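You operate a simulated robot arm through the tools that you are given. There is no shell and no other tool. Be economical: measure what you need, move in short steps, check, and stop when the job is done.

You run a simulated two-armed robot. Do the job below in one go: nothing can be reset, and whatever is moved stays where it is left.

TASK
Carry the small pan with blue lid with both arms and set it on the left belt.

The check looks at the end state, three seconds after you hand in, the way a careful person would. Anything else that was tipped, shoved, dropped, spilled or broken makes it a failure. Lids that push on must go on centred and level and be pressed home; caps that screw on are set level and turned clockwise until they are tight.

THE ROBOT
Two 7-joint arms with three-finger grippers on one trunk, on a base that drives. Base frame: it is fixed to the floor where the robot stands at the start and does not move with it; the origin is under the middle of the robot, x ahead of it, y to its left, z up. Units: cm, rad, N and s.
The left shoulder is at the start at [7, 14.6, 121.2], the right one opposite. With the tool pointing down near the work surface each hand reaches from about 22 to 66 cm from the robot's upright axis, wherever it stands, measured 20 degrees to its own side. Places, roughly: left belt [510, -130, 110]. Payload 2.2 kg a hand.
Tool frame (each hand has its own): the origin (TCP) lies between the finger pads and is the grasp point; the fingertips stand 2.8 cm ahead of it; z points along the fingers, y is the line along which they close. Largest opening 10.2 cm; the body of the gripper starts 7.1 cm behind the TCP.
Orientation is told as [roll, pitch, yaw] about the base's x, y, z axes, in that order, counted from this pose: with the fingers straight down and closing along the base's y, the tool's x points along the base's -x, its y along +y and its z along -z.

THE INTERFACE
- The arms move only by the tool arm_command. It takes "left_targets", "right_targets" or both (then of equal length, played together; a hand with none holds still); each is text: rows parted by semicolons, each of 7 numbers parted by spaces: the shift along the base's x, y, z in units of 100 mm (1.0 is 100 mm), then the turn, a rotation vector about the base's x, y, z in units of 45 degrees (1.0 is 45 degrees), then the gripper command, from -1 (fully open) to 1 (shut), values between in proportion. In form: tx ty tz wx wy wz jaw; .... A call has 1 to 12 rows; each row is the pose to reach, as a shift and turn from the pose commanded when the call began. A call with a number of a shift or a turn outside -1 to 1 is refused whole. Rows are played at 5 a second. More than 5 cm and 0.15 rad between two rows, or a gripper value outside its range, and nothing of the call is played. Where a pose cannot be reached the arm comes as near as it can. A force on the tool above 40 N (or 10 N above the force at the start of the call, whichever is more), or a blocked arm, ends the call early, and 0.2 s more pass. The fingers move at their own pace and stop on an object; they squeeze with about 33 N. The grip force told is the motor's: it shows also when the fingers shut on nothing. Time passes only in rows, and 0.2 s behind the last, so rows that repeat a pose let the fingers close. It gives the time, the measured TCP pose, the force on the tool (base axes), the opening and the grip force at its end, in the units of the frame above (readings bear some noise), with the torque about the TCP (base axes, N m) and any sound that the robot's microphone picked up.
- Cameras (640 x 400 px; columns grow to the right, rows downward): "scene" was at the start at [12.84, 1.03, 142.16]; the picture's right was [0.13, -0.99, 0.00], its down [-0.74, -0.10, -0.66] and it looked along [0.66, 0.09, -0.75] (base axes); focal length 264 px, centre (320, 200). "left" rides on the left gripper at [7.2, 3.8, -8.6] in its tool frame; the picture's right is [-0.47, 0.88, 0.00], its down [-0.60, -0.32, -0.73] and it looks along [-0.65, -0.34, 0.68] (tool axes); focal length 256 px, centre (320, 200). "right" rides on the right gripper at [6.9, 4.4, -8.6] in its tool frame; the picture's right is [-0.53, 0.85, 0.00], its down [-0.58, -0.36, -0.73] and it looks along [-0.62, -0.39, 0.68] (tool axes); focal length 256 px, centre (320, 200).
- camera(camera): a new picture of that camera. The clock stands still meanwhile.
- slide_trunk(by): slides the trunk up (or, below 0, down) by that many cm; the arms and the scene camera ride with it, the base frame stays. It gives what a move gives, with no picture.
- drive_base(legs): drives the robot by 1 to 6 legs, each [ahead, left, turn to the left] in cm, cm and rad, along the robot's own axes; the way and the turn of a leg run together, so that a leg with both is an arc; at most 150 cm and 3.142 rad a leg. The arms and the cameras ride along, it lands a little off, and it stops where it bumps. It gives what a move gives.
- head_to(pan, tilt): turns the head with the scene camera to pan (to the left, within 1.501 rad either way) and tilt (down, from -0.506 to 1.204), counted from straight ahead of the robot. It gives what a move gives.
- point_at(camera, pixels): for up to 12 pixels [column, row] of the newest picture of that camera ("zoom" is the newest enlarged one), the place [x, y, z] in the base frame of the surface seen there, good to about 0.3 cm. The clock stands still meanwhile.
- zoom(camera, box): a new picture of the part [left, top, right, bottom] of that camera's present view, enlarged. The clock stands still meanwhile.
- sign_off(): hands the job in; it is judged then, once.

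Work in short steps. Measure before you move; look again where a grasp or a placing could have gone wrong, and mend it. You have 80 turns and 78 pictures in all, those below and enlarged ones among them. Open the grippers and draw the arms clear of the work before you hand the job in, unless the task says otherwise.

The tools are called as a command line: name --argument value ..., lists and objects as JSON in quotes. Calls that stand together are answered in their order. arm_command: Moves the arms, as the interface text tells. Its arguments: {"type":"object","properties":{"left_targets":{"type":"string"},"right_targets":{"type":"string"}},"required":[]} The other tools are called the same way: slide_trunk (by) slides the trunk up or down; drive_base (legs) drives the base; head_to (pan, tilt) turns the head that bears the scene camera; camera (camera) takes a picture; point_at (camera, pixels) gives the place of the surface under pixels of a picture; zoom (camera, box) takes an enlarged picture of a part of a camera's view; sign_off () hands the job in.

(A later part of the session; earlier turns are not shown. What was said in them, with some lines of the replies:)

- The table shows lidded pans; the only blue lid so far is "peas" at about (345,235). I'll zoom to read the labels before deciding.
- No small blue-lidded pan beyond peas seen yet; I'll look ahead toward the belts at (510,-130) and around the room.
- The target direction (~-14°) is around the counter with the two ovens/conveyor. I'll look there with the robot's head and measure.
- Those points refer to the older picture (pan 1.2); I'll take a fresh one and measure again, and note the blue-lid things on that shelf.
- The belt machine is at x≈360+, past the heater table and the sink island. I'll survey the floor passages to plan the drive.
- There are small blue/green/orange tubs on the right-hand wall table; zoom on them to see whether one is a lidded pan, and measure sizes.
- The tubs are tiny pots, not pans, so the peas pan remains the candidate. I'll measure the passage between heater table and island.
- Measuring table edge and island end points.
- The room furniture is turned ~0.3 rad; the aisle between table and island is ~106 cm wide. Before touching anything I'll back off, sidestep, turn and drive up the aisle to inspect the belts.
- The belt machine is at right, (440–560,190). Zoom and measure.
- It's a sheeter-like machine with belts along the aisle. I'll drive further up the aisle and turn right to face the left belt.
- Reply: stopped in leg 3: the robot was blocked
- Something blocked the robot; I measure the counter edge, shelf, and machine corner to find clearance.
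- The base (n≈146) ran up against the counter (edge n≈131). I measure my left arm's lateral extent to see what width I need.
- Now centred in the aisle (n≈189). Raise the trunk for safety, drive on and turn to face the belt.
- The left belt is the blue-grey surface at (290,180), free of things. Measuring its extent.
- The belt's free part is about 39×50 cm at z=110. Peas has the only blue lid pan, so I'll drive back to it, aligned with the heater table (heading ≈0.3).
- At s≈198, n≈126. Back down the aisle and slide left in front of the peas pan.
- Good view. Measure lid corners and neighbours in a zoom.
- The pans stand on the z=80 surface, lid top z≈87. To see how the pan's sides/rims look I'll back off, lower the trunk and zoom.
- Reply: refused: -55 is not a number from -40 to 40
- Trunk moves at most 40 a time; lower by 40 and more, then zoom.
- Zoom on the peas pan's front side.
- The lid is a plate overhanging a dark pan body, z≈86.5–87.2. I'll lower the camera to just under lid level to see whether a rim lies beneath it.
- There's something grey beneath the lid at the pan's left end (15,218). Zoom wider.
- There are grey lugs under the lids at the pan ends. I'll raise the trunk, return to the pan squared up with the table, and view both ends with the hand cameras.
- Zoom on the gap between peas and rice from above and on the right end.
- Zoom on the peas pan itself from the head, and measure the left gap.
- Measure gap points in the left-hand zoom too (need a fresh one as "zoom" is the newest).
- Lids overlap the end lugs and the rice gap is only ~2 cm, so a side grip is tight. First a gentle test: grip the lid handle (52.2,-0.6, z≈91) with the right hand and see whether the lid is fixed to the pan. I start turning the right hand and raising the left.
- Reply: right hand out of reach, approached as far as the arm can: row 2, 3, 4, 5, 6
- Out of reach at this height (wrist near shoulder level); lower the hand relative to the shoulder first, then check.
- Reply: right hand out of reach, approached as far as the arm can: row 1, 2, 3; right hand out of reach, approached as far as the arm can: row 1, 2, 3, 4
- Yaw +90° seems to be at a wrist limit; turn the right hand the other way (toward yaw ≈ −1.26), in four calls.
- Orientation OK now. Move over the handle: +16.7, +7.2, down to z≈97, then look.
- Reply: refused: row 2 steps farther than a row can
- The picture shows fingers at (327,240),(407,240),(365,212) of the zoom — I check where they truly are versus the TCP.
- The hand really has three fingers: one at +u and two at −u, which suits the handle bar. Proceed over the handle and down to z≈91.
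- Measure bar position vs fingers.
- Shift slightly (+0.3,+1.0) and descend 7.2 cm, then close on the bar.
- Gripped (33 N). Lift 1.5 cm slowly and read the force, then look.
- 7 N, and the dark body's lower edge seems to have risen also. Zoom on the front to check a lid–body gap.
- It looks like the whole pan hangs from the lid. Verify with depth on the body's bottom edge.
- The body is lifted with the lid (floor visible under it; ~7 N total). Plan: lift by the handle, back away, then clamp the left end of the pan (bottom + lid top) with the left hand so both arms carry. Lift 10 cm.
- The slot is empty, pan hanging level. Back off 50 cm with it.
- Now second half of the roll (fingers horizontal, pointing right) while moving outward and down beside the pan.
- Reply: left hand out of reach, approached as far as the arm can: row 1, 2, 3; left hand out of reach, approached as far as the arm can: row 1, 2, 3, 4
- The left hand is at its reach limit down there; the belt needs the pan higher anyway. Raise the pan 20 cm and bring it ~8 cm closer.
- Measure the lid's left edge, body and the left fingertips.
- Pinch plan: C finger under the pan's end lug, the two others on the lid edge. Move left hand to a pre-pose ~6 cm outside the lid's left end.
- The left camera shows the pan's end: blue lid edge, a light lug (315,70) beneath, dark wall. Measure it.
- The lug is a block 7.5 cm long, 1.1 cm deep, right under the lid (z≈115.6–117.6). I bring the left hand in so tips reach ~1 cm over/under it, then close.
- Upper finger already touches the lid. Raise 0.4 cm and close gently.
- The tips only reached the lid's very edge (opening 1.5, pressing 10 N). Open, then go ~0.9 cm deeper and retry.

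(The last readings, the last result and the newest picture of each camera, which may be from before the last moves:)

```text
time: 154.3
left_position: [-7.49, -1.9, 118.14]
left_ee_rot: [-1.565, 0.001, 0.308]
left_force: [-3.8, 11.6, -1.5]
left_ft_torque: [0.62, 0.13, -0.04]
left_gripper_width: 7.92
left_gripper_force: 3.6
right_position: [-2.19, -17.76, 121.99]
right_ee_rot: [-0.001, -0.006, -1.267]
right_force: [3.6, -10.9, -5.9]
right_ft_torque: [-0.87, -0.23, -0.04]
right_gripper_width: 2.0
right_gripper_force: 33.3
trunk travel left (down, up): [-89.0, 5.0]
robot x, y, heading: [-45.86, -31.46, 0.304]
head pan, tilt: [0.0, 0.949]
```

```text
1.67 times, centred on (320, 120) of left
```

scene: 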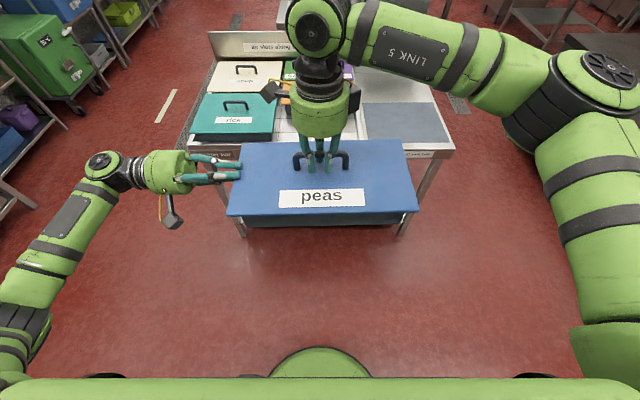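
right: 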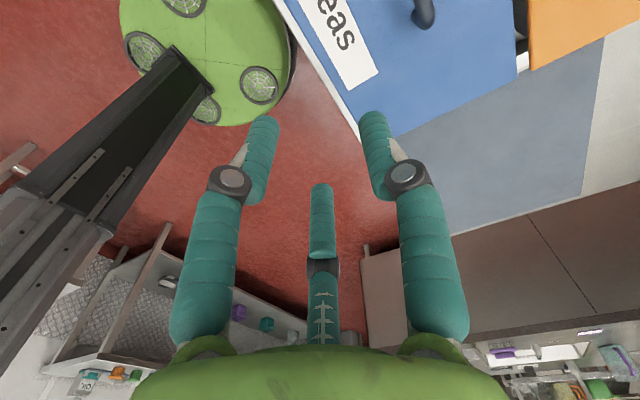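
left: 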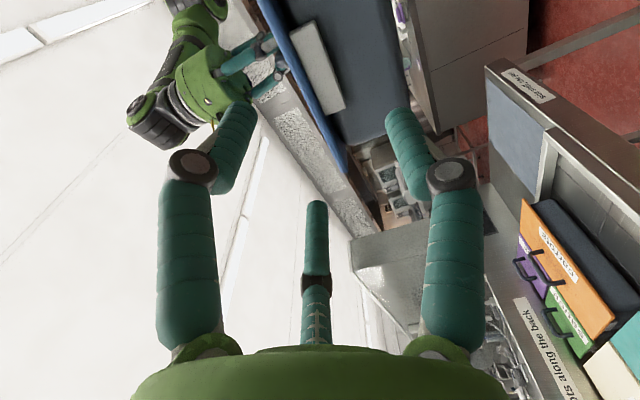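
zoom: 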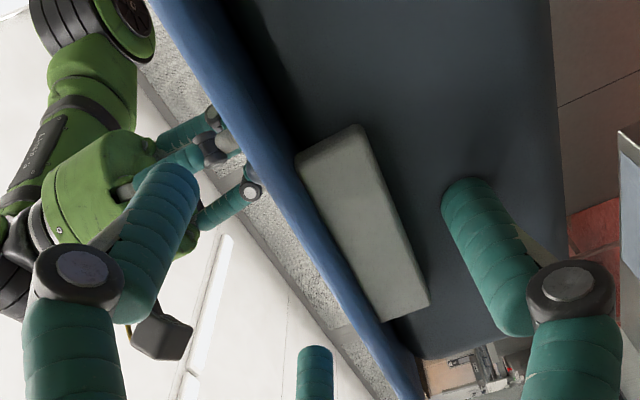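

C is now under the lug touching the wall. Back off 0.3 cm, lower 0.4 and close.

arm_command --left_targets "-0.01 0.03 -0.02 0 0 0 -0.3; -0.01 0.03 -0.04 0 0 0 0; -0.01 0.03 -0.04 0 0 0 0.3; -0.01 0.03 -0.04 0 0 0 0.6; -0.01 0.03 -0.04 0 0 0 1; -0.01 0.03 -0.04 0 0 0 1"

zoom --camera "left" --box '[160, 0, 480, 240]'

```text
time: 155.7
left_position: [-7.54, -1.63, 117.9]
left_ee_rot: [-1.568, -0.001, 0.307]
left_force: [-7.1, 27.7, -1.9]
left_ft_torque: [-0.21, -0.08, 0.34]
left_gripper_width: 1.5
left_gripper_force: 33.1
right_position: [-2.48, -17.9, 121.93]
right_ee_rot: [-0.002, -0.01, -1.266]
right_force: [7.6, -26.5, -4.3]
right_ft_torque: [-0.48, -0.11, -0.19]
right_gripper_width: 1.98
right_gripper_force: 32.9
trunk travel left (down, up): [-89.0, 5.0]
robot x, y, heading: [-45.55, -31.14, 0.309]
head pan, tilt: [0.0, 0.949]
```

```text
1.67 times, centred on (320, 120) of left
```

zoom: 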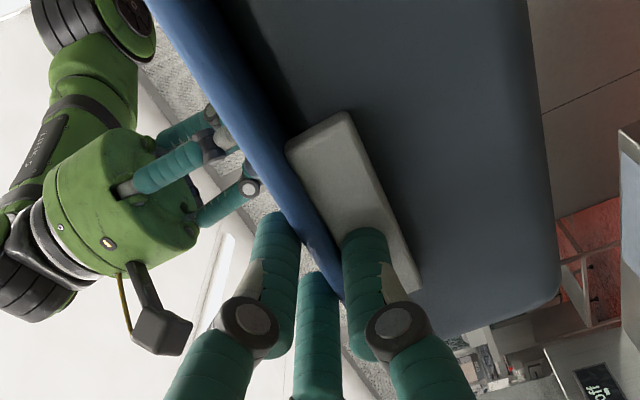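

The fingertips slip off the rounded lug, so pinching there is no good. Release and retreat; instead I'll support the pan from beneath with the left hand's two spread fingers while the right holds the handle.

arm_command --left_targets "0 0 0 0 0 0 -0.2; 0 0 0 0 0 0 -0.6; -0.06 0.2 0 0 0 0 -1; -0.15 0.5 0 0 0 0 -1; -0.21 0.67 0 0 0 0 -1; -0.21 0.67 -0.4 0 0 0 -1; -0.21 0.67 -0.8 0 0 0 -1; -0.21 0.67 -1 0 0 0 -1; -0.21 0.67 -1 0 0 0 -1"

camera --camera "scene"

point_at --camera "scene" --pixels '[[245, 145], [236, 178], [230, 208], [404, 145], [411, 206], [250, 221], [320, 180], [320, 208], [200, 156], [190, 180]]'

```text
time: 157.7
left_position: [-9.96, 4.84, 107.68]
left_ee_rot: [-1.566, 0.003, 0.306]
left_force: [-0.4, -0.1, 0.7]
left_ft_torque: [0.02, -0.03, 0.0]
left_gripper_width: 10.17
left_gripper_force: 0.1
right_position: [-2.37, -17.56, 122.1]
right_ee_rot: [0.001, 0.002, -1.265]
right_force: [-0.4, -0.1, -6.4]
right_ft_torque: [0.1, -0.02, -0.03]
right_gripper_width: 2.01
right_gripper_force: 32.7
trunk travel left (down, up): [-89.0, 5.0]
robot x, y, heading: [-45.77, -31.22, 0.302]
head pan, tilt: [0.0, 0.949]
```

```text
19 pictures are left
```

scene: 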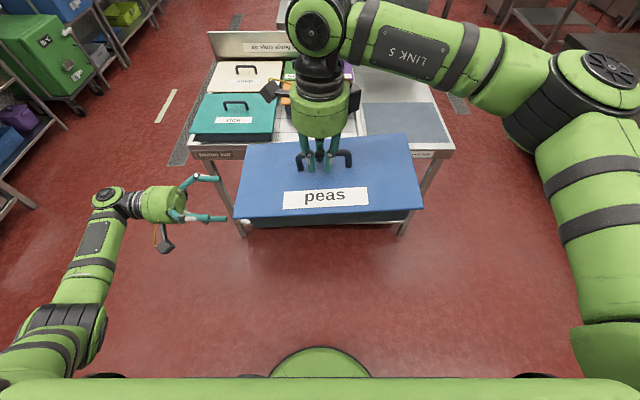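

```text
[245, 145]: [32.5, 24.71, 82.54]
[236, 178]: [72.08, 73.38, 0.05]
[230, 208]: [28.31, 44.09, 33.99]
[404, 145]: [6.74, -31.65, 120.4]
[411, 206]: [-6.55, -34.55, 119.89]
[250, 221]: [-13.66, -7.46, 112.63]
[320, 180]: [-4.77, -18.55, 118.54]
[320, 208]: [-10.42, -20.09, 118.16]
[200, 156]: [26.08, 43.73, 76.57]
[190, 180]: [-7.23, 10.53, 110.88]
```

The pan slid ~1 cm and its left end sags a few degrees; lifting from beneath will level it. Measure left edge heights.

zoom --camera "left" --box '[160, 0, 480, 240]'

point_at --camera "scene" --pixels '[[250, 148], [245, 180], [240, 211], [247, 217], [300, 222], [400, 211], [415, 175], [203, 177], [222, 218], [180, 212]]'

```text
1.67 times, centred on (320, 120) of left
```

zoom: 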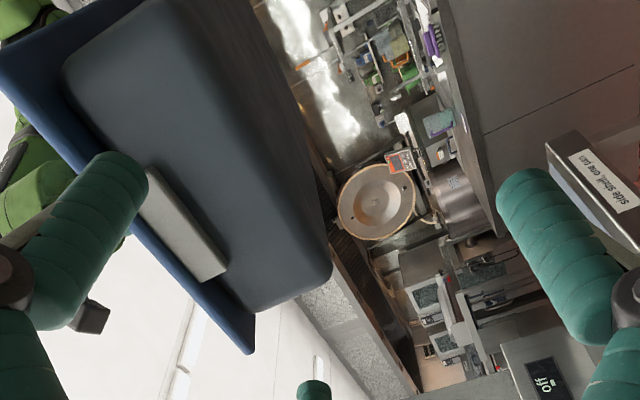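

```text
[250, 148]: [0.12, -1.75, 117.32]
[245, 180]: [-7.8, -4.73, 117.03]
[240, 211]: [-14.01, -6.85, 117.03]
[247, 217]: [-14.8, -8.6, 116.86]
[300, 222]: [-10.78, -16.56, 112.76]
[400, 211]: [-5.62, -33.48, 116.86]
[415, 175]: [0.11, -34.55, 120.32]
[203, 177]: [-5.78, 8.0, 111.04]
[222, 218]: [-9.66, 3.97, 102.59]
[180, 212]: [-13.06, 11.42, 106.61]
```

Lower 1.8 cm, slide under the left end, then raise gently until it carries.

arm_command --left_targets "0 0 -0.18 0 0 0 -1; 0.09 -0.3 -0.18 0 0 0 -1; 0.18 -0.6 -0.18 0 0 0 -1; 0.25 -0.8 -0.18 0 0 0 -1; 0.3 -0.99 -0.18 0 0 0 -1; 0.3 -0.99 -0.18 0 0 0 -1"

arm_command --left_targets "0 0 0.03 0 0 0 -1; 0 0 0.06 0 0 0 -1; 0 0 0.1 0 0 0 -1; 0 0 0.14 0 0 0 -1; 0 0 0.18 0 0 0 -1; 0 0 0.18 0 0 0 -1"

camera --camera "scene"

point_at --camera "scene" --pixels '[[250, 155], [245, 180], [400, 145], [415, 180], [320, 180], [247, 205], [405, 200]]'

```text
time: 159.1
left_position: [-6.68, -5.0, 105.54]
left_ee_rot: [-1.567, 0.001, 0.304]
left_force: [-0.2, -0.2, 0.1]
left_ft_torque: [0.01, -0.01, -0.01]
left_gripper_width: 10.22
left_gripper_force: 0.2
right_position: [-2.29, -17.57, 121.96]
right_ee_rot: [0.002, 0.002, -1.266]
right_force: [0.9, -0.3, -6.3]
right_ft_torque: [0.1, -0.04, 0.05]
right_gripper_width: 1.98
right_gripper_force: 33.1
trunk travel left (down, up): [-89.0, 5.0]
robot x, y, heading: [-45.7, -31.56, 0.309]
head pan, tilt: [0.0, 0.949]
```

```text
time: 160.5
left_position: [-6.81, -4.9, 107.57]
left_ee_rot: [-1.565, 0.001, 0.305]
left_force: [-2.9, 2.9, -9.5]
left_ft_torque: [-0.13, -0.31, -0.04]
left_gripper_width: 10.17
left_gripper_force: 0.1
right_position: [-2.34, -17.46, 121.86]
right_ee_rot: [0.002, -0.002, -1.266]
right_force: [3.4, -3.6, 2.9]
right_ft_torque: [1.03, 0.3, -0.21]
right_gripper_width: 2.1
right_gripper_force: 32.6
trunk travel left (down, up): [-89.0, 5.0]
robot x, y, heading: [-46.06, -31.46, 0.302]
head pan, tilt: [0.0, 0.949]
```

```text
17 pictures are left
```

scene: 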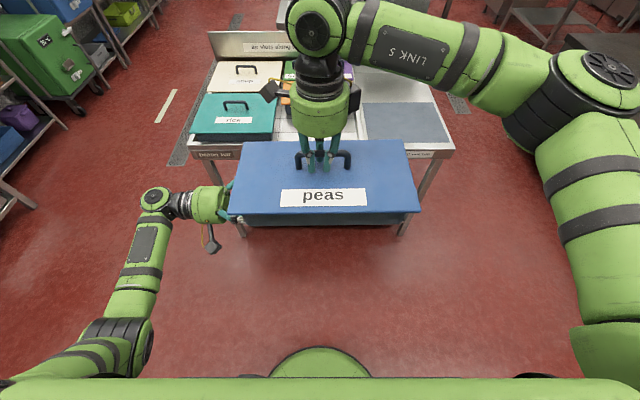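

```text
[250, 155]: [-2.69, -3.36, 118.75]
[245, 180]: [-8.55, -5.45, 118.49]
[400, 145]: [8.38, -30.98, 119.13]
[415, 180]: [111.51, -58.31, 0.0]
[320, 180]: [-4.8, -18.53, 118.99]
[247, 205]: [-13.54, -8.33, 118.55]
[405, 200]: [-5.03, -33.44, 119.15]
```

Level now, left bearing most of it. Ease the left by 0.2 cm, then raise both hands 4 cm together and the trunk 5 cm for carrying.

arm_command --left_targets "0 0 -0.02 0 0 0 -1; 0 0 0.08 0 0 0 -1; 0 0 0.18 0 0 0 -1; 0 0 0.28 0 0 0 -1; 0 0 0.38 0 0 0 -1; 0 0 0.38 0 0 0 -1" --right_targets "0 0 0 0 0 0 1; 0 0 0.1 0 0 0 1; 0 0 0.2 0 0 0 1; 0 0 0.3 0 0 0 1; 0 0 0.4 0 0 0 1; 0 0 0.4 0 0 0 1"

slide_trunk --by 5

drive_base --legs '[[0, -54, 0], [0, -54, 0]]'

```text
time: 161.9
left_position: [-6.77, -4.99, 111.53]
left_ee_rot: [-1.568, 0.001, 0.305]
left_force: [-0.2, -0.6, -1.4]
left_ft_torque: [0.01, -0.05, 0.04]
left_gripper_width: 10.1
left_gripper_force: 0.1
right_position: [-2.24, -17.43, 125.94]
right_ee_rot: [-0.002, 0.0, -1.263]
right_force: [-0.3, 0.4, -5.3]
right_ft_torque: [0.38, 0.18, -0.01]
right_gripper_width: 2.09
right_gripper_force: 33.2
trunk travel left (down, up): [-89.0, 5.0]
robot x, y, heading: [-45.46, -31.29, 0.308]
head pan, tilt: [0.0, 0.949]
```

```text
time: 162.8
left_position: [-6.72, -4.99, 116.42]
left_ee_rot: [-1.565, 0.002, 0.304]
left_force: [0.9, 0.8, -0.8]
left_ft_torque: [0.0, 0.0, 0.0]
left_gripper_width: 10.23
left_gripper_force: 0.0
right_position: [-2.28, -17.36, 130.81]
right_ee_rot: [0.0, -0.001, -1.265]
right_force: [-0.2, -0.6, -6.7]
right_ft_torque: [0.09, -0.05, 0.0]
right_gripper_width: 2.04
right_gripper_force: 32.9
trunk travel left (down, up): [-94.0, 0.0]
robot x, y, heading: [-45.58, -31.35, 0.303]
head pan, tilt: [0.0, 0.949]
```

```text
time: 168.6
left_position: [25.73, -106.23, 116.52]
left_ee_rot: [-1.567, 0.002, 0.305]
left_force: [0.2, 0.8, -0.9]
left_ft_torque: [-0.01, -0.08, -0.03]
left_gripper_width: 10.16
left_gripper_force: 0.2
right_position: [30.15, -118.85, 130.97]
right_ee_rot: [0.001, -0.003, -1.265]
right_force: [-0.9, 0.9, -6.4]
right_ft_torque: [0.19, 0.1, 0.02]
right_gripper_width: 2.05
right_gripper_force: 33.2
trunk travel left (down, up): [-94.0, 0.0]
robot x, y, heading: [-13.11, -132.96, 0.303]
head pan, tilt: [0.0, 0.949]
```

The left is barely touching; raise it 0.15 cm to share the load, then drive up the aisle.

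arm_command --left_targets "0 0 0.01 0 0 0 -1; 0 0 0.02 0 0 0 -1; 0 0 0.02 0 0 0 -1"

drive_base --legs '[[130, 0, 0], [118, 0, 0], [0, -66, 0]]'

camera --camera "scene"

```text
time: 169.4
left_position: [25.79, -106.45, 116.55]
left_ee_rot: [-1.564, 0.005, 0.305]
left_force: [-2.2, 1.1, -7.8]
left_ft_torque: [-0.04, -0.39, -0.11]
left_gripper_width: 10.15
left_gripper_force: 0.1
right_position: [30.17, -118.99, 130.97]
right_ee_rot: [0.001, 0.001, -1.269]
right_force: [1.6, -2.2, 0.7]
right_ft_torque: [0.85, 0.32, -0.14]
right_gripper_width: 2.05
right_gripper_force: 33.2
trunk travel left (down, up): [-94.0, 0.0]
robot x, y, heading: [-13.47, -132.87, 0.308]
head pan, tilt: [0.0, 0.949]
```

```text
time: 185.0
left_position: [284.83, -91.03, 116.65]
left_ee_rot: [-1.568, 0.001, 0.307]
left_force: [-0.5, 0.1, -1.1]
left_ft_torque: [0.0, -0.03, -0.02]
left_gripper_width: 10.18
left_gripper_force: 0.0
right_position: [289.14, -103.57, 130.92]
right_ee_rot: [-0.001, -0.002, -1.266]
right_force: [0.3, 0.1, -5.8]
right_ft_torque: [0.11, 0.06, 0.06]
right_gripper_width: 2.03
right_gripper_force: 33.0
trunk travel left (down, up): [-94.0, 0.0]
robot x, y, heading: [245.64, -117.69, 0.308]
head pan, tilt: [0.0, 0.949]
```

```text
16 pictures are left
```

scene: 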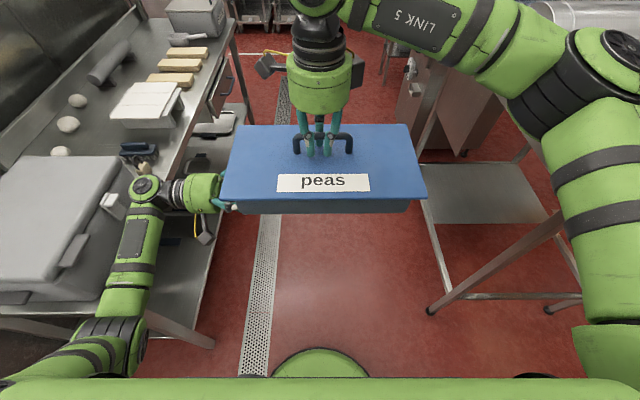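

Pan is level in both hands and the aisle is clear. Drive forward 249 cm and turn right to face the belt.

drive_base --legs '[[130, 0, 0], [119, 0, 0], [0, 0, -1.57]]'

camera --camera "scene"

```text
time: 200.9
left_position: [506.93, -82.58, 116.72]
left_ee_rot: [-1.565, 0.002, -1.272]
left_force: [0.4, 1.2, -3.3]
left_ft_torque: [-0.13, 0.02, -0.03]
left_gripper_width: 10.2
left_gripper_force: 0.0
right_position: [494.39, -86.87, 130.95]
right_ee_rot: [-0.002, -0.001, -2.842]
right_force: [-0.9, -0.2, -4.0]
right_ft_torque: [0.1, -0.27, -0.01]
right_gripper_width: 1.98
right_gripper_force: 33.2
trunk travel left (down, up): [-94.0, 0.0]
robot x, y, heading: [480.81, -43.4, -1.269]
head pan, tilt: [0.0, 0.949]
```

```text
15 pictures are left
```

scene: 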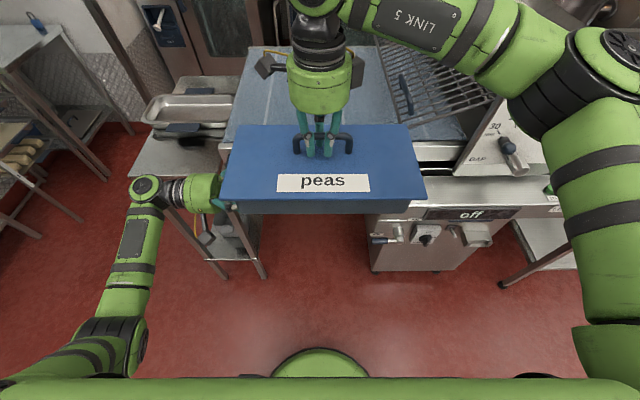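

Measure the control panel, knobs, left tray and lid corners for clearance before advancing.

point_at --camera "scene" --pixels '[[382, 240], [480, 243], [410, 268], [500, 175], [510, 150], [190, 110], [262, 275], [232, 127], [408, 126], [423, 195], [222, 195], [415, 115]]'

```text
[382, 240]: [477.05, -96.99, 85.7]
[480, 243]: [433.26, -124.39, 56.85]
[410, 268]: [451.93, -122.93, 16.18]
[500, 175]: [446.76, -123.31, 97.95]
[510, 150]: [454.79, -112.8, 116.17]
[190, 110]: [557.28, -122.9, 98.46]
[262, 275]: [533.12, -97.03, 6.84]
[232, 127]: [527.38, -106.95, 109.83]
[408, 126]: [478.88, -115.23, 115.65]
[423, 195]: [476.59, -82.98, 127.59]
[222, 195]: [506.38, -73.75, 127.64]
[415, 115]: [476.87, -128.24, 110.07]
```

Clearances fine, but the left hand's lowest finger (~110.4) needs margin over the belt: raise both hands 3 cm, then sidestep 3 cm left and advance 28 cm.

arm_command --left_targets "0 0 0.1 0 0 0 -1; 0 0 0.2 0 0 0 -1; 0 0 0.3 0 0 0 -1; 0 0 0.3 0 0 0 -1" --right_targets "0 0 0.1 0 0 0 1; 0 0 0.2 0 0 0 1; 0 0 0.3 0 0 0 1; 0 0 0.3 0 0 0 1"

drive_base --legs '[[0, 3, 0], [28, 0, 0]]'

camera --camera "scene"

```text
time: 201.9
left_position: [506.88, -82.63, 119.68]
left_ee_rot: [-1.564, 0.002, -1.272]
left_force: [1.7, 1.7, -4.5]
left_ft_torque: [-0.36, 0.07, -0.11]
left_gripper_width: 10.21
left_gripper_force: 0.1
right_position: [494.28, -86.92, 134.0]
right_ee_rot: [0.0, 0.001, -2.842]
right_force: [-1.0, -2.1, -1.8]
right_ft_torque: [0.27, -0.55, -0.04]
right_gripper_width: 1.98
right_gripper_force: 33.2
trunk travel left (down, up): [-94.0, 0.0]
robot x, y, heading: [480.74, -43.36, -1.271]
head pan, tilt: [0.0, 0.949]
```

```text
time: 204.2
left_position: [517.25, -108.17, 119.75]
left_ee_rot: [-1.566, -0.001, -1.285]
left_force: [0.5, -0.6, -2.5]
left_ft_torque: [0.08, 0.07, 0.04]
left_gripper_width: 10.12
left_gripper_force: 0.0
right_position: [504.5, -112.21, 133.91]
right_ee_rot: [0.002, -0.001, -2.855]
right_force: [-0.2, 0.9, -4.1]
right_ft_torque: [0.13, -0.47, 0.09]
right_gripper_width: 1.96
right_gripper_force: 33.2
trunk travel left (down, up): [-94.0, 0.0]
robot x, y, heading: [491.65, -68.81, -1.282]
head pan, tilt: [0.0, 0.949]
```

```text
14 pictures are left
```

scene: 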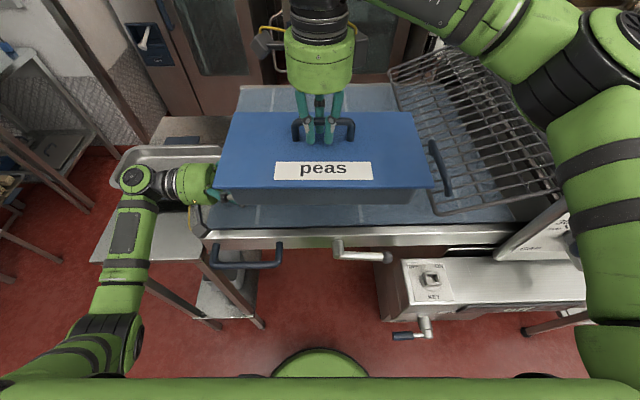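

Pan is above the belt. Measure lid corners and the grid edge.

point_at --camera "scene" --pixels '[[234, 114], [410, 114], [430, 184], [220, 184], [438, 145], [440, 208], [447, 190], [425, 200], [222, 205], [208, 225]]'

```text
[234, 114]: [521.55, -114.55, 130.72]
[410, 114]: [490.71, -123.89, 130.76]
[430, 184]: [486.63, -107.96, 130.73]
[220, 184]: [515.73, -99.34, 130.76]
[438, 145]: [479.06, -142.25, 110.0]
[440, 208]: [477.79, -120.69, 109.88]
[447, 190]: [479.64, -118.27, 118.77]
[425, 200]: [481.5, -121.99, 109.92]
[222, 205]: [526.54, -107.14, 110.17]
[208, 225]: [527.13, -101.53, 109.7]
```

Lid spans s 430–461 (belt free 426–470), it needs ~13 cm more depth. Extend both arms together by 6.5 cm ahead and 1 cm left.

arm_command --left_targets "0.07 -0.15 0 0 0 0 -1; 0.14 -0.3 0 0 0 0 -1; 0.21 -0.45 0 0 0 0 -1; 0.29 -0.6 0 0 0 0 -1; 0.29 -0.6 0 0 0 0 -1" --right_targets "0.07 -0.15 0 0 0 0 1; 0.14 -0.3 0 0 0 0 1; 0.21 -0.45 0 0 0 0 1; 0.29 -0.6 0 0 0 0 1; 0.29 -0.6 0 0 0 0 1"

```text
time: 205.4
left_position: [519.99, -114.55, 119.82]
left_ee_rot: [-1.565, 0.003, -1.286]
left_force: [1.5, 1.5, -6.7]
left_ft_torque: [-0.29, 0.1, -0.07]
left_gripper_width: 10.17
left_gripper_force: 0.1
right_position: [507.39, -118.67, 133.92]
right_ee_rot: [0.001, 0.0, -2.856]
right_force: [-1.9, -3.1, 1.4]
right_ft_torque: [0.22, -0.77, -0.15]
right_gripper_width: 1.99
right_gripper_force: 33.3
trunk travel left (down, up): [-94.0, 0.0]
robot x, y, heading: [491.59, -68.35, -1.283]
head pan, tilt: [0.0, 0.949]
```

Worked without reach trouble. Repeat with 5 cm more ahead.

arm_command --left_targets "0.05 -0.16 0 0 0 0 -1; 0.1 -0.32 0 0 0 0 -1; 0.15 -0.48 0 0 0 0 -1; 0.15 -0.48 0 0 0 0 -1" --right_targets "0.05 -0.16 0 0 0 0 1; 0.1 -0.32 0 0 0 0 1; 0.15 -0.48 0 0 0 0 1; 0.15 -0.48 0 0 0 0 1"

```text
time: 206.4
left_position: [521.62, -119.34, 119.76]
left_ee_rot: [-1.565, 0.001, -1.288]
left_force: [2.3, 2.7, -9.1]
left_ft_torque: [-0.42, 0.09, -0.1]
left_gripper_width: 10.1
left_gripper_force: 0.0
right_position: [508.84, -123.22, 133.87]
right_ee_rot: [0.001, 0.0, -2.856]
right_force: [-1.8, -3.7, 2.6]
right_ft_torque: [0.31, -1.15, -0.26]
right_gripper_width: 1.97
right_gripper_force: 33.4
trunk travel left (down, up): [-94.0, 0.0]
robot x, y, heading: [491.47, -68.77, -1.282]
head pan, tilt: [0.0, 0.949]
```

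Pan is above its spot. Now release the left support: lower 1.5 cm, narrow the fingers, then withdraw outward to the left.

arm_command --left_targets "0 0 -0.05 0 0 0 -1; 0 0 -0.1 0 0 0 -1; 0 0 -0.16 0 0 0 -1; 0 0 -0.2 0 0 0 -0.8; 0 0 -0.2 0 0 0 -0.4; 0 0 -0.2 0 0 0 -0.2; 0.2 0.06 -0.2 0 0 0 -0.2; 0.4 0.12 -0.2 0 0 0 -0.2; 0.65 0.19 -0.2 0 0 0 -0.2; 0.95 0.28 -0.2 0 0 0 -0.2; 0.95 0.28 -0.2 0 0 0 -0.2"

camera --camera "scene"

```text
time: 208.8
left_position: [529.59, -115.98, 118.18]
left_ee_rot: [-1.564, 0.002, -1.283]
left_force: [0.1, -0.2, -0.2]
left_ft_torque: [-0.03, 0.0, -0.01]
left_gripper_width: 6.12
left_gripper_force: 0.0
left hand out of reach, approached as far as the arm can: row 9, 10, 11
right_position: [508.69, -123.3, 133.73]
right_ee_rot: [0.0, -0.001, -2.855]
right_force: [-0.4, -0.6, -6.8]
right_ft_torque: [-0.02, -0.03, 0.01]
right_gripper_width: 1.98
right_gripper_force: 33.0
trunk travel left (down, up): [-94.0, 0.0]
robot x, y, heading: [491.77, -68.76, -1.281]
head pan, tilt: [0.0, 0.949]
```

```text
13 pictures are left
```

scene: 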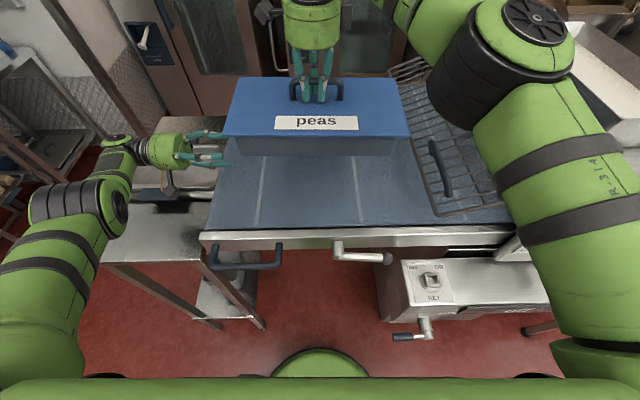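

Left is free and clear. Draw it back toward the robot, and measure the lid.

arm_command --left_targets "-0.1 0.35 0 0 0 0 -0.2; -0.2 0.7 0 0 0 0 -0.2; -0.28 0.95 0 0 0 0 -0.2; -0.28 0.95 0 0 0 0 -0.2"

point_at --camera "scene" --pixels '[[239, 80], [393, 82], [408, 132], [226, 132], [240, 152], [400, 152], [320, 110], [398, 118]]'

```text
time: 209.8
left_position: [531.4, -111.67, 114.64]
left_ee_rot: [-1.567, 0.0, -1.286]
left_force: [0.3, -1.1, 2.7]
left_ft_torque: [-0.04, -0.02, 0.03]
left_gripper_width: 6.0
left_gripper_force: 0.1
left hand out of reach, approached as far as the arm can: row 1, 2, 3, 4
right_position: [508.75, -123.23, 133.78]
right_ee_rot: [0.001, 0.0, -2.855]
right_force: [0.0, -0.6, -6.7]
right_ft_torque: [0.01, -0.05, -0.02]
right_gripper_width: 1.96
right_gripper_force: 33.0
trunk travel left (down, up): [-94.0, 0.0]
robot x, y, heading: [491.76, -68.71, -1.286]
head pan, tilt: [0.0, 0.949]
```

```text
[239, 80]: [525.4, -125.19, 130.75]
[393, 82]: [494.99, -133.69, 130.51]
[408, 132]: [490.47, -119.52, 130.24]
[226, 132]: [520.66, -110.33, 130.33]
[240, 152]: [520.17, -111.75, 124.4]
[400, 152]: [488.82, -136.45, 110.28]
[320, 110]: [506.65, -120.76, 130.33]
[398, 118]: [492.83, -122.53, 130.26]
```

The left hand drifted down to z≈114.6 near the belt edge; raise it 10 cm while rolling it back 45°.

arm_command --left_targets "0 0 0.3 0 0 0 -0.2; 0 0 0.6 0.03 -0.1 0 -0.2; 0 0 0.8 0.07 -0.25 0 -0.2; 0 0 1 0.11 -0.4 0 -0.2; 0 0 1 0.15 -0.55 0 -0.2; 0 0 1 0.2 -0.7 0 -0.2; 0 0 1 0.25 -0.85 0 -0.2; 0 0 1 0.28 -0.95 0 -0.2"

camera --camera "scene"

```text
time: 211.6
left_position: [531.14, -111.47, 124.58]
left_ee_rot: [-0.783, 0.005, -1.284]
left_force: [-0.3, -0.5, -0.6]
left_ft_torque: [0.02, -0.02, 0.01]
left_gripper_width: 6.12
left_gripper_force: 0.0
left hand out of reach, approached as far as the arm can: row 1, 2
right_position: [508.56, -123.26, 133.75]
right_ee_rot: [0.001, -0.001, -2.853]
right_force: [-0.1, -0.2, -6.7]
right_ft_torque: [-0.03, -0.06, 0.02]
right_gripper_width: 1.95
right_gripper_force: 33.1
trunk travel left (down, up): [-94.0, 0.0]
robot x, y, heading: [491.69, -68.97, -1.285]
head pan, tilt: [0.0, 0.949]
```

```text
12 pictures are left
```

scene: 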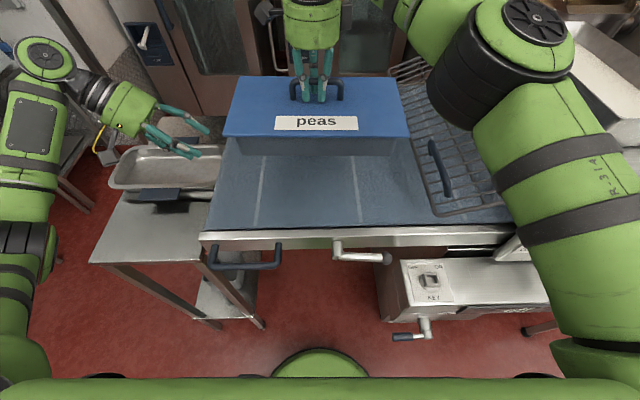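

Left is clear. Pan centre is at s≈446, b≈−271, bottom ≈123.3. Lower the right hand 10 cm, then 2.4 more.

arm_command --right_targets "0 0 -0.2 0 0 0 1; 0 0 -0.4 0 0 0 1; 0 0 -0.6 0 0 0 1; 0 0 -0.8 0 0 0 1; 0 0 -0.95 0 0 0 1; 0 0 -1 0 0 0 1; 0 0 -1 0 0 0 1" --left_targets "-0.04 0.15 0 0 0 0 -0.2; -0.08 0.3 0 0 0 0 -0.2; -0.12 0.45 0 0 0 0 -0.2; -0.17 0.6 0 0 0 0 -0.2; -0.2 0.7 0 0 0 0 -0.2; -0.23 0.8 0 0 0 0 -0.2; -0.23 0.8 0 0 0 0 -0.2"

arm_command --right_targets "0 0 -0.08 0 0 0 1; 0 0 -0.16 0 0 0 1; 0 0 -0.22 0 0 0 1; 0 0 -0.24 0 0 0 1"

zoom --camera "scene" --box '[180, 60, 480, 260]'

```text
time: 213.2
left_position: [529.29, -103.28, 124.41]
left_ee_rot: [-0.789, 0.001, -1.284]
left_force: [0.2, 0.9, -0.8]
left_ft_torque: [0.0, 0.02, -0.03]
left_gripper_width: 6.12
left_gripper_force: 0.1
right_position: [509.15, -123.41, 123.78]
right_ee_rot: [0.001, 0.002, -2.856]
right_force: [0.2, 0.2, -6.8]
right_ft_torque: [-0.02, -0.03, 0.0]
right_gripper_width: 1.96
right_gripper_force: 33.2
trunk travel left (down, up): [-94.0, 0.0]
robot x, y, heading: [492.0, -68.45, -1.281]
head pan, tilt: [0.0, 0.949]
```

```text
time: 214.2
left_position: [529.23, -103.41, 124.49]
left_ee_rot: [-0.787, 0.001, -1.282]
left_force: [-0.4, -0.1, -0.3]
left_ft_torque: [0.0, 0.0, 0.02]
left_gripper_width: 6.11
left_gripper_force: 0.0
right_position: [509.07, -123.43, 121.34]
right_ee_rot: [0.0, 0.0, -2.855]
right_force: [-0.6, -1.0, -6.8]
right_ft_torque: [-0.02, -0.01, -0.01]
right_gripper_width: 1.94
right_gripper_force: 32.9
trunk travel left (down, up): [-94.0, 0.0]
robot x, y, heading: [491.27, -68.6, -1.285]
head pan, tilt: [0.0, 0.949]
```

```text
2.00 times, centred on (330, 160) of scene
```

zoom: 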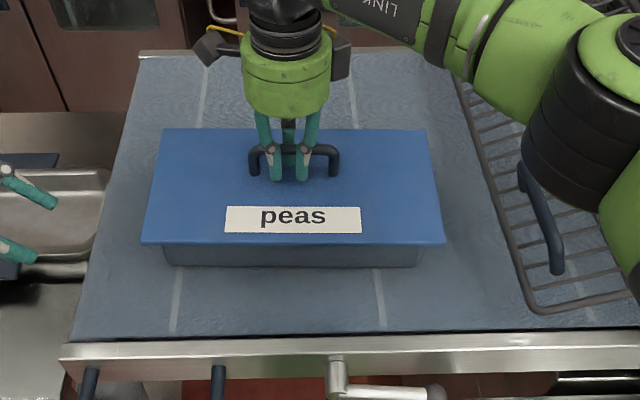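

Almost down, well placed. Lower in 0.15 cm steps until the force shows contact.

arm_command --right_targets "0 0 -0.015 0 0 0 1; 0 0 -0.03 0 0 0 1; 0 0 -0.045 0 0 0 1; 0 0 -0.06 0 0 0 1; 0 0 -0.07 0 0 0 1"

arm_command --right_targets "0 0 -0.01 0 0 0 1; 0 0 -0.02 0 0 0 1; 0 0 -0.03 0 0 0 1; 0 0 -0.03 0 0 0 1"

```text
time: 215.4
left_position: [529.28, -103.48, 124.55]
left_ee_rot: [-0.787, 0.003, -1.285]
left_force: [0.1, 0.4, 0.6]
left_ft_torque: [-0.04, 0.01, 0.02]
left_gripper_width: 6.11
left_gripper_force: 0.1
right_position: [508.93, -123.41, 120.81]
right_ee_rot: [0.001, 0.0, -2.855]
right_force: [1.7, -2.4, -0.5]
right_ft_torque: [0.05, 0.46, 0.15]
right_gripper_width: 2.0
right_gripper_force: 32.8
trunk travel left (down, up): [-94.0, 0.0]
robot x, y, heading: [491.71, -68.97, -1.281]
head pan, tilt: [0.0, 0.949]
```

```text
time: 216.4
left_position: [529.14, -103.46, 124.51]
left_ee_rot: [-0.788, 0.002, -1.285]
left_force: [0.3, 0.2, -0.2]
left_ft_torque: [0.0, -0.01, -0.01]
left_gripper_width: 6.1
left_gripper_force: 0.0
right_position: [508.87, -123.32, 120.59]
right_ee_rot: [0.003, -0.001, -2.854]
right_force: [2.8, -6.0, 8.8]
right_ft_torque: [-0.12, 0.27, 0.11]
right_gripper_width: 1.94
right_gripper_force: 32.6
trunk travel left (down, up): [-94.0, 0.0]
robot x, y, heading: [491.61, -68.71, -1.285]
head pan, tilt: [0.0, 0.949]
```

Pan is seated on the belt. Open the right fingers to ~4.6 cm and rise straight up.

arm_command --right_targets "0 0 0.015 0 0 0 0.6; 0 0 0.015 0 0 0 0.3; 0 0 0.015 0 0 0 0.1; 0 0 0.015 0 0 0 0.1; 0 0 0.1 0 0 0 0.1; 0 0 0.3 0 0 0 0.1; 0 0 0.5 0 0 0 0.1; 0 0 0.75 0 0 0 0.1; 0 0 1 0 0 0 0.1; 0 0 1 0 0 0 0.1"

camera --camera "scene"

```text
time: 218.6
left_position: [529.17, -103.33, 124.47]
left_ee_rot: [-0.787, 0.001, -1.286]
left_force: [-0.5, -0.6, 0.0]
left_ft_torque: [-0.01, 0.01, 0.0]
left_gripper_width: 6.12
left_gripper_force: 0.0
right_position: [509.05, -123.28, 130.69]
right_ee_rot: [0.001, 0.001, -2.857]
right_force: [-0.2, 0.1, -0.7]
right_ft_torque: [0.02, 0.0, 0.03]
right_gripper_width: 4.57
right_gripper_force: 0.0
trunk travel left (down, up): [-94.0, 0.0]
robot x, y, heading: [491.43, -68.6, -1.285]
head pan, tilt: [0.0, 0.949]
```

```text
10 pictures are left
```

scene: 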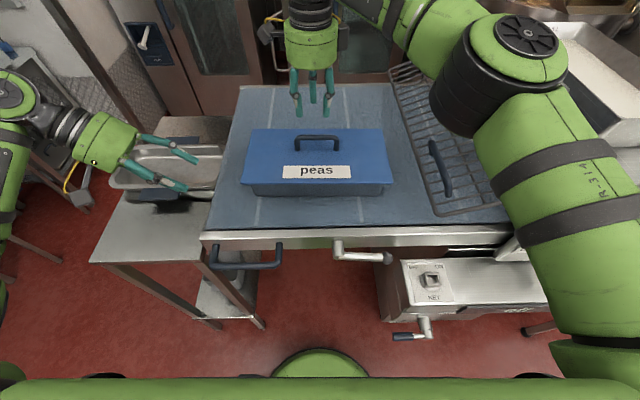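

Pan stands free on the belt. Back the robot 40 cm away, open the hands, and inspect.

drive_base --legs '[[-35, 0, 0]]'

arm_command --right_targets "0 0 0 0 0 0 -1; 0 0 0 0 0 0 -1; 0 0 0 0 0 0 -1" --left_targets "0 0 0 0 0 0 -1; 0 0 0 0 0 0 -1; 0 0 0 0 0 0 -1"

head_to --pan 0 --tilt 0.6

zoom --camera "scene" --box '[170, 80, 490, 280]'

```text
time: 220.9
left_position: [519.35, -70.57, 124.38]
left_ee_rot: [-0.786, 0.003, -1.286]
left_force: [-0.3, -0.8, 0.4]
left_ft_torque: [0.01, -0.02, -0.03]
left_gripper_width: 6.11
left_gripper_force: 0.0
right_position: [499.32, -90.44, 130.45]
right_ee_rot: [-0.002, 0.0, -2.86]
right_force: [0.3, -0.6, -0.5]
right_ft_torque: [0.01, 0.0, 0.0]
right_gripper_width: 4.61
right_gripper_force: 0.0
trunk travel left (down, up): [-94.0, 0.0]
robot x, y, heading: [481.88, -35.64, -1.29]
head pan, tilt: [0.0, 0.949]
```

```text
time: 221.7
left_position: [519.33, -70.12, 124.53]
left_ee_rot: [-0.788, 0.001, -1.287]
left_force: [0.1, -0.2, -0.5]
left_ft_torque: [0.01, 0.0, 0.04]
left_gripper_width: 10.21
left_gripper_force: 0.0
right_position: [499.17, -90.03, 130.61]
right_ee_rot: [-0.001, -0.001, -2.856]
right_force: [0.6, 0.0, 0.1]
right_ft_torque: [0.01, 0.03, -0.04]
right_gripper_width: 10.23
right_gripper_force: 0.2
trunk travel left (down, up): [-94.0, 0.0]
robot x, y, heading: [481.53, -35.7, -1.287]
head pan, tilt: [0.0, 0.949]
```

```text
time: 222.5
left_position: [519.29, -70.2, 124.47]
left_ee_rot: [-0.787, 0.004, -1.286]
left_force: [0.3, -0.4, 0.2]
left_ft_torque: [-0.02, 0.02, -0.02]
left_gripper_width: 10.2
left_gripper_force: 0.1
right_position: [499.2, -90.02, 130.63]
right_ee_rot: [0.0, 0.001, -2.858]
right_force: [0.3, 0.8, 0.5]
right_ft_torque: [0.0, -0.06, 0.01]
right_gripper_width: 10.19
right_gripper_force: 0.0
trunk travel left (down, up): [-94.0, 0.0]
robot x, y, heading: [481.4, -35.33, -1.287]
head pan, tilt: [0.0, 0.6]
```

```text
2.00 times, centred on (330, 180) of scene
```

zoom: 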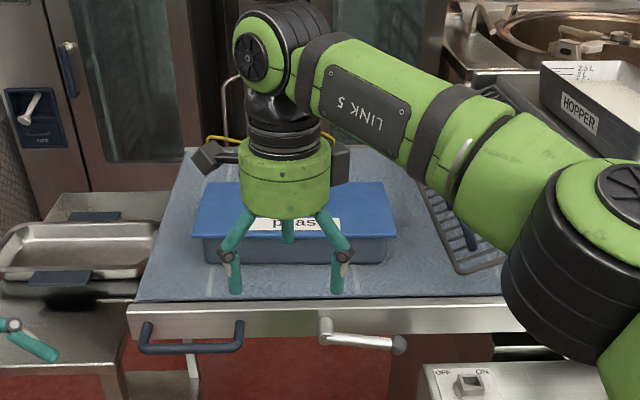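

The pan sits on the belt, lid on. Check the lid's level by depth.

point_at --camera "zoom" --pixels '[[215, 190], [205, 228], [390, 230], [375, 190], [345, 200], [220, 250], [375, 250]]'

```text
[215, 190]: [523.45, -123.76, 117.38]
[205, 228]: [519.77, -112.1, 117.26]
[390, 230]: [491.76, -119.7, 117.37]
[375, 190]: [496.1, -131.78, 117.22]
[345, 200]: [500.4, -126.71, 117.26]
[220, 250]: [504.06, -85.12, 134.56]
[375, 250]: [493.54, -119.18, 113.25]
```

The lid is level at z≈117.3 (7.2 above the belt, same as at the start), and both hands are open and clear. Handing in.

sign_off

```text
The job is handed in.
```

The pan with the blue lid (labelled "peas") is on the left belt. Its lid is on and level, both hands are open and clear, and I saw nothing else moved. On the way I bumped the base once against the counter in the aisle, and I didn't inspect the counter closely afterwards. I took it to be the small pan because its lid was the only blue one on any pan I could see.

The right hand held the lid handle throughout, and the left hand supported the left end from underneath for the drive. Only the right hand held it for the first lift off the table and the final lowering onto the belt. An earlier try at gripping the pan's left end slipped and shifted the pan slightly in the right hand, but it was level again before I drove off.
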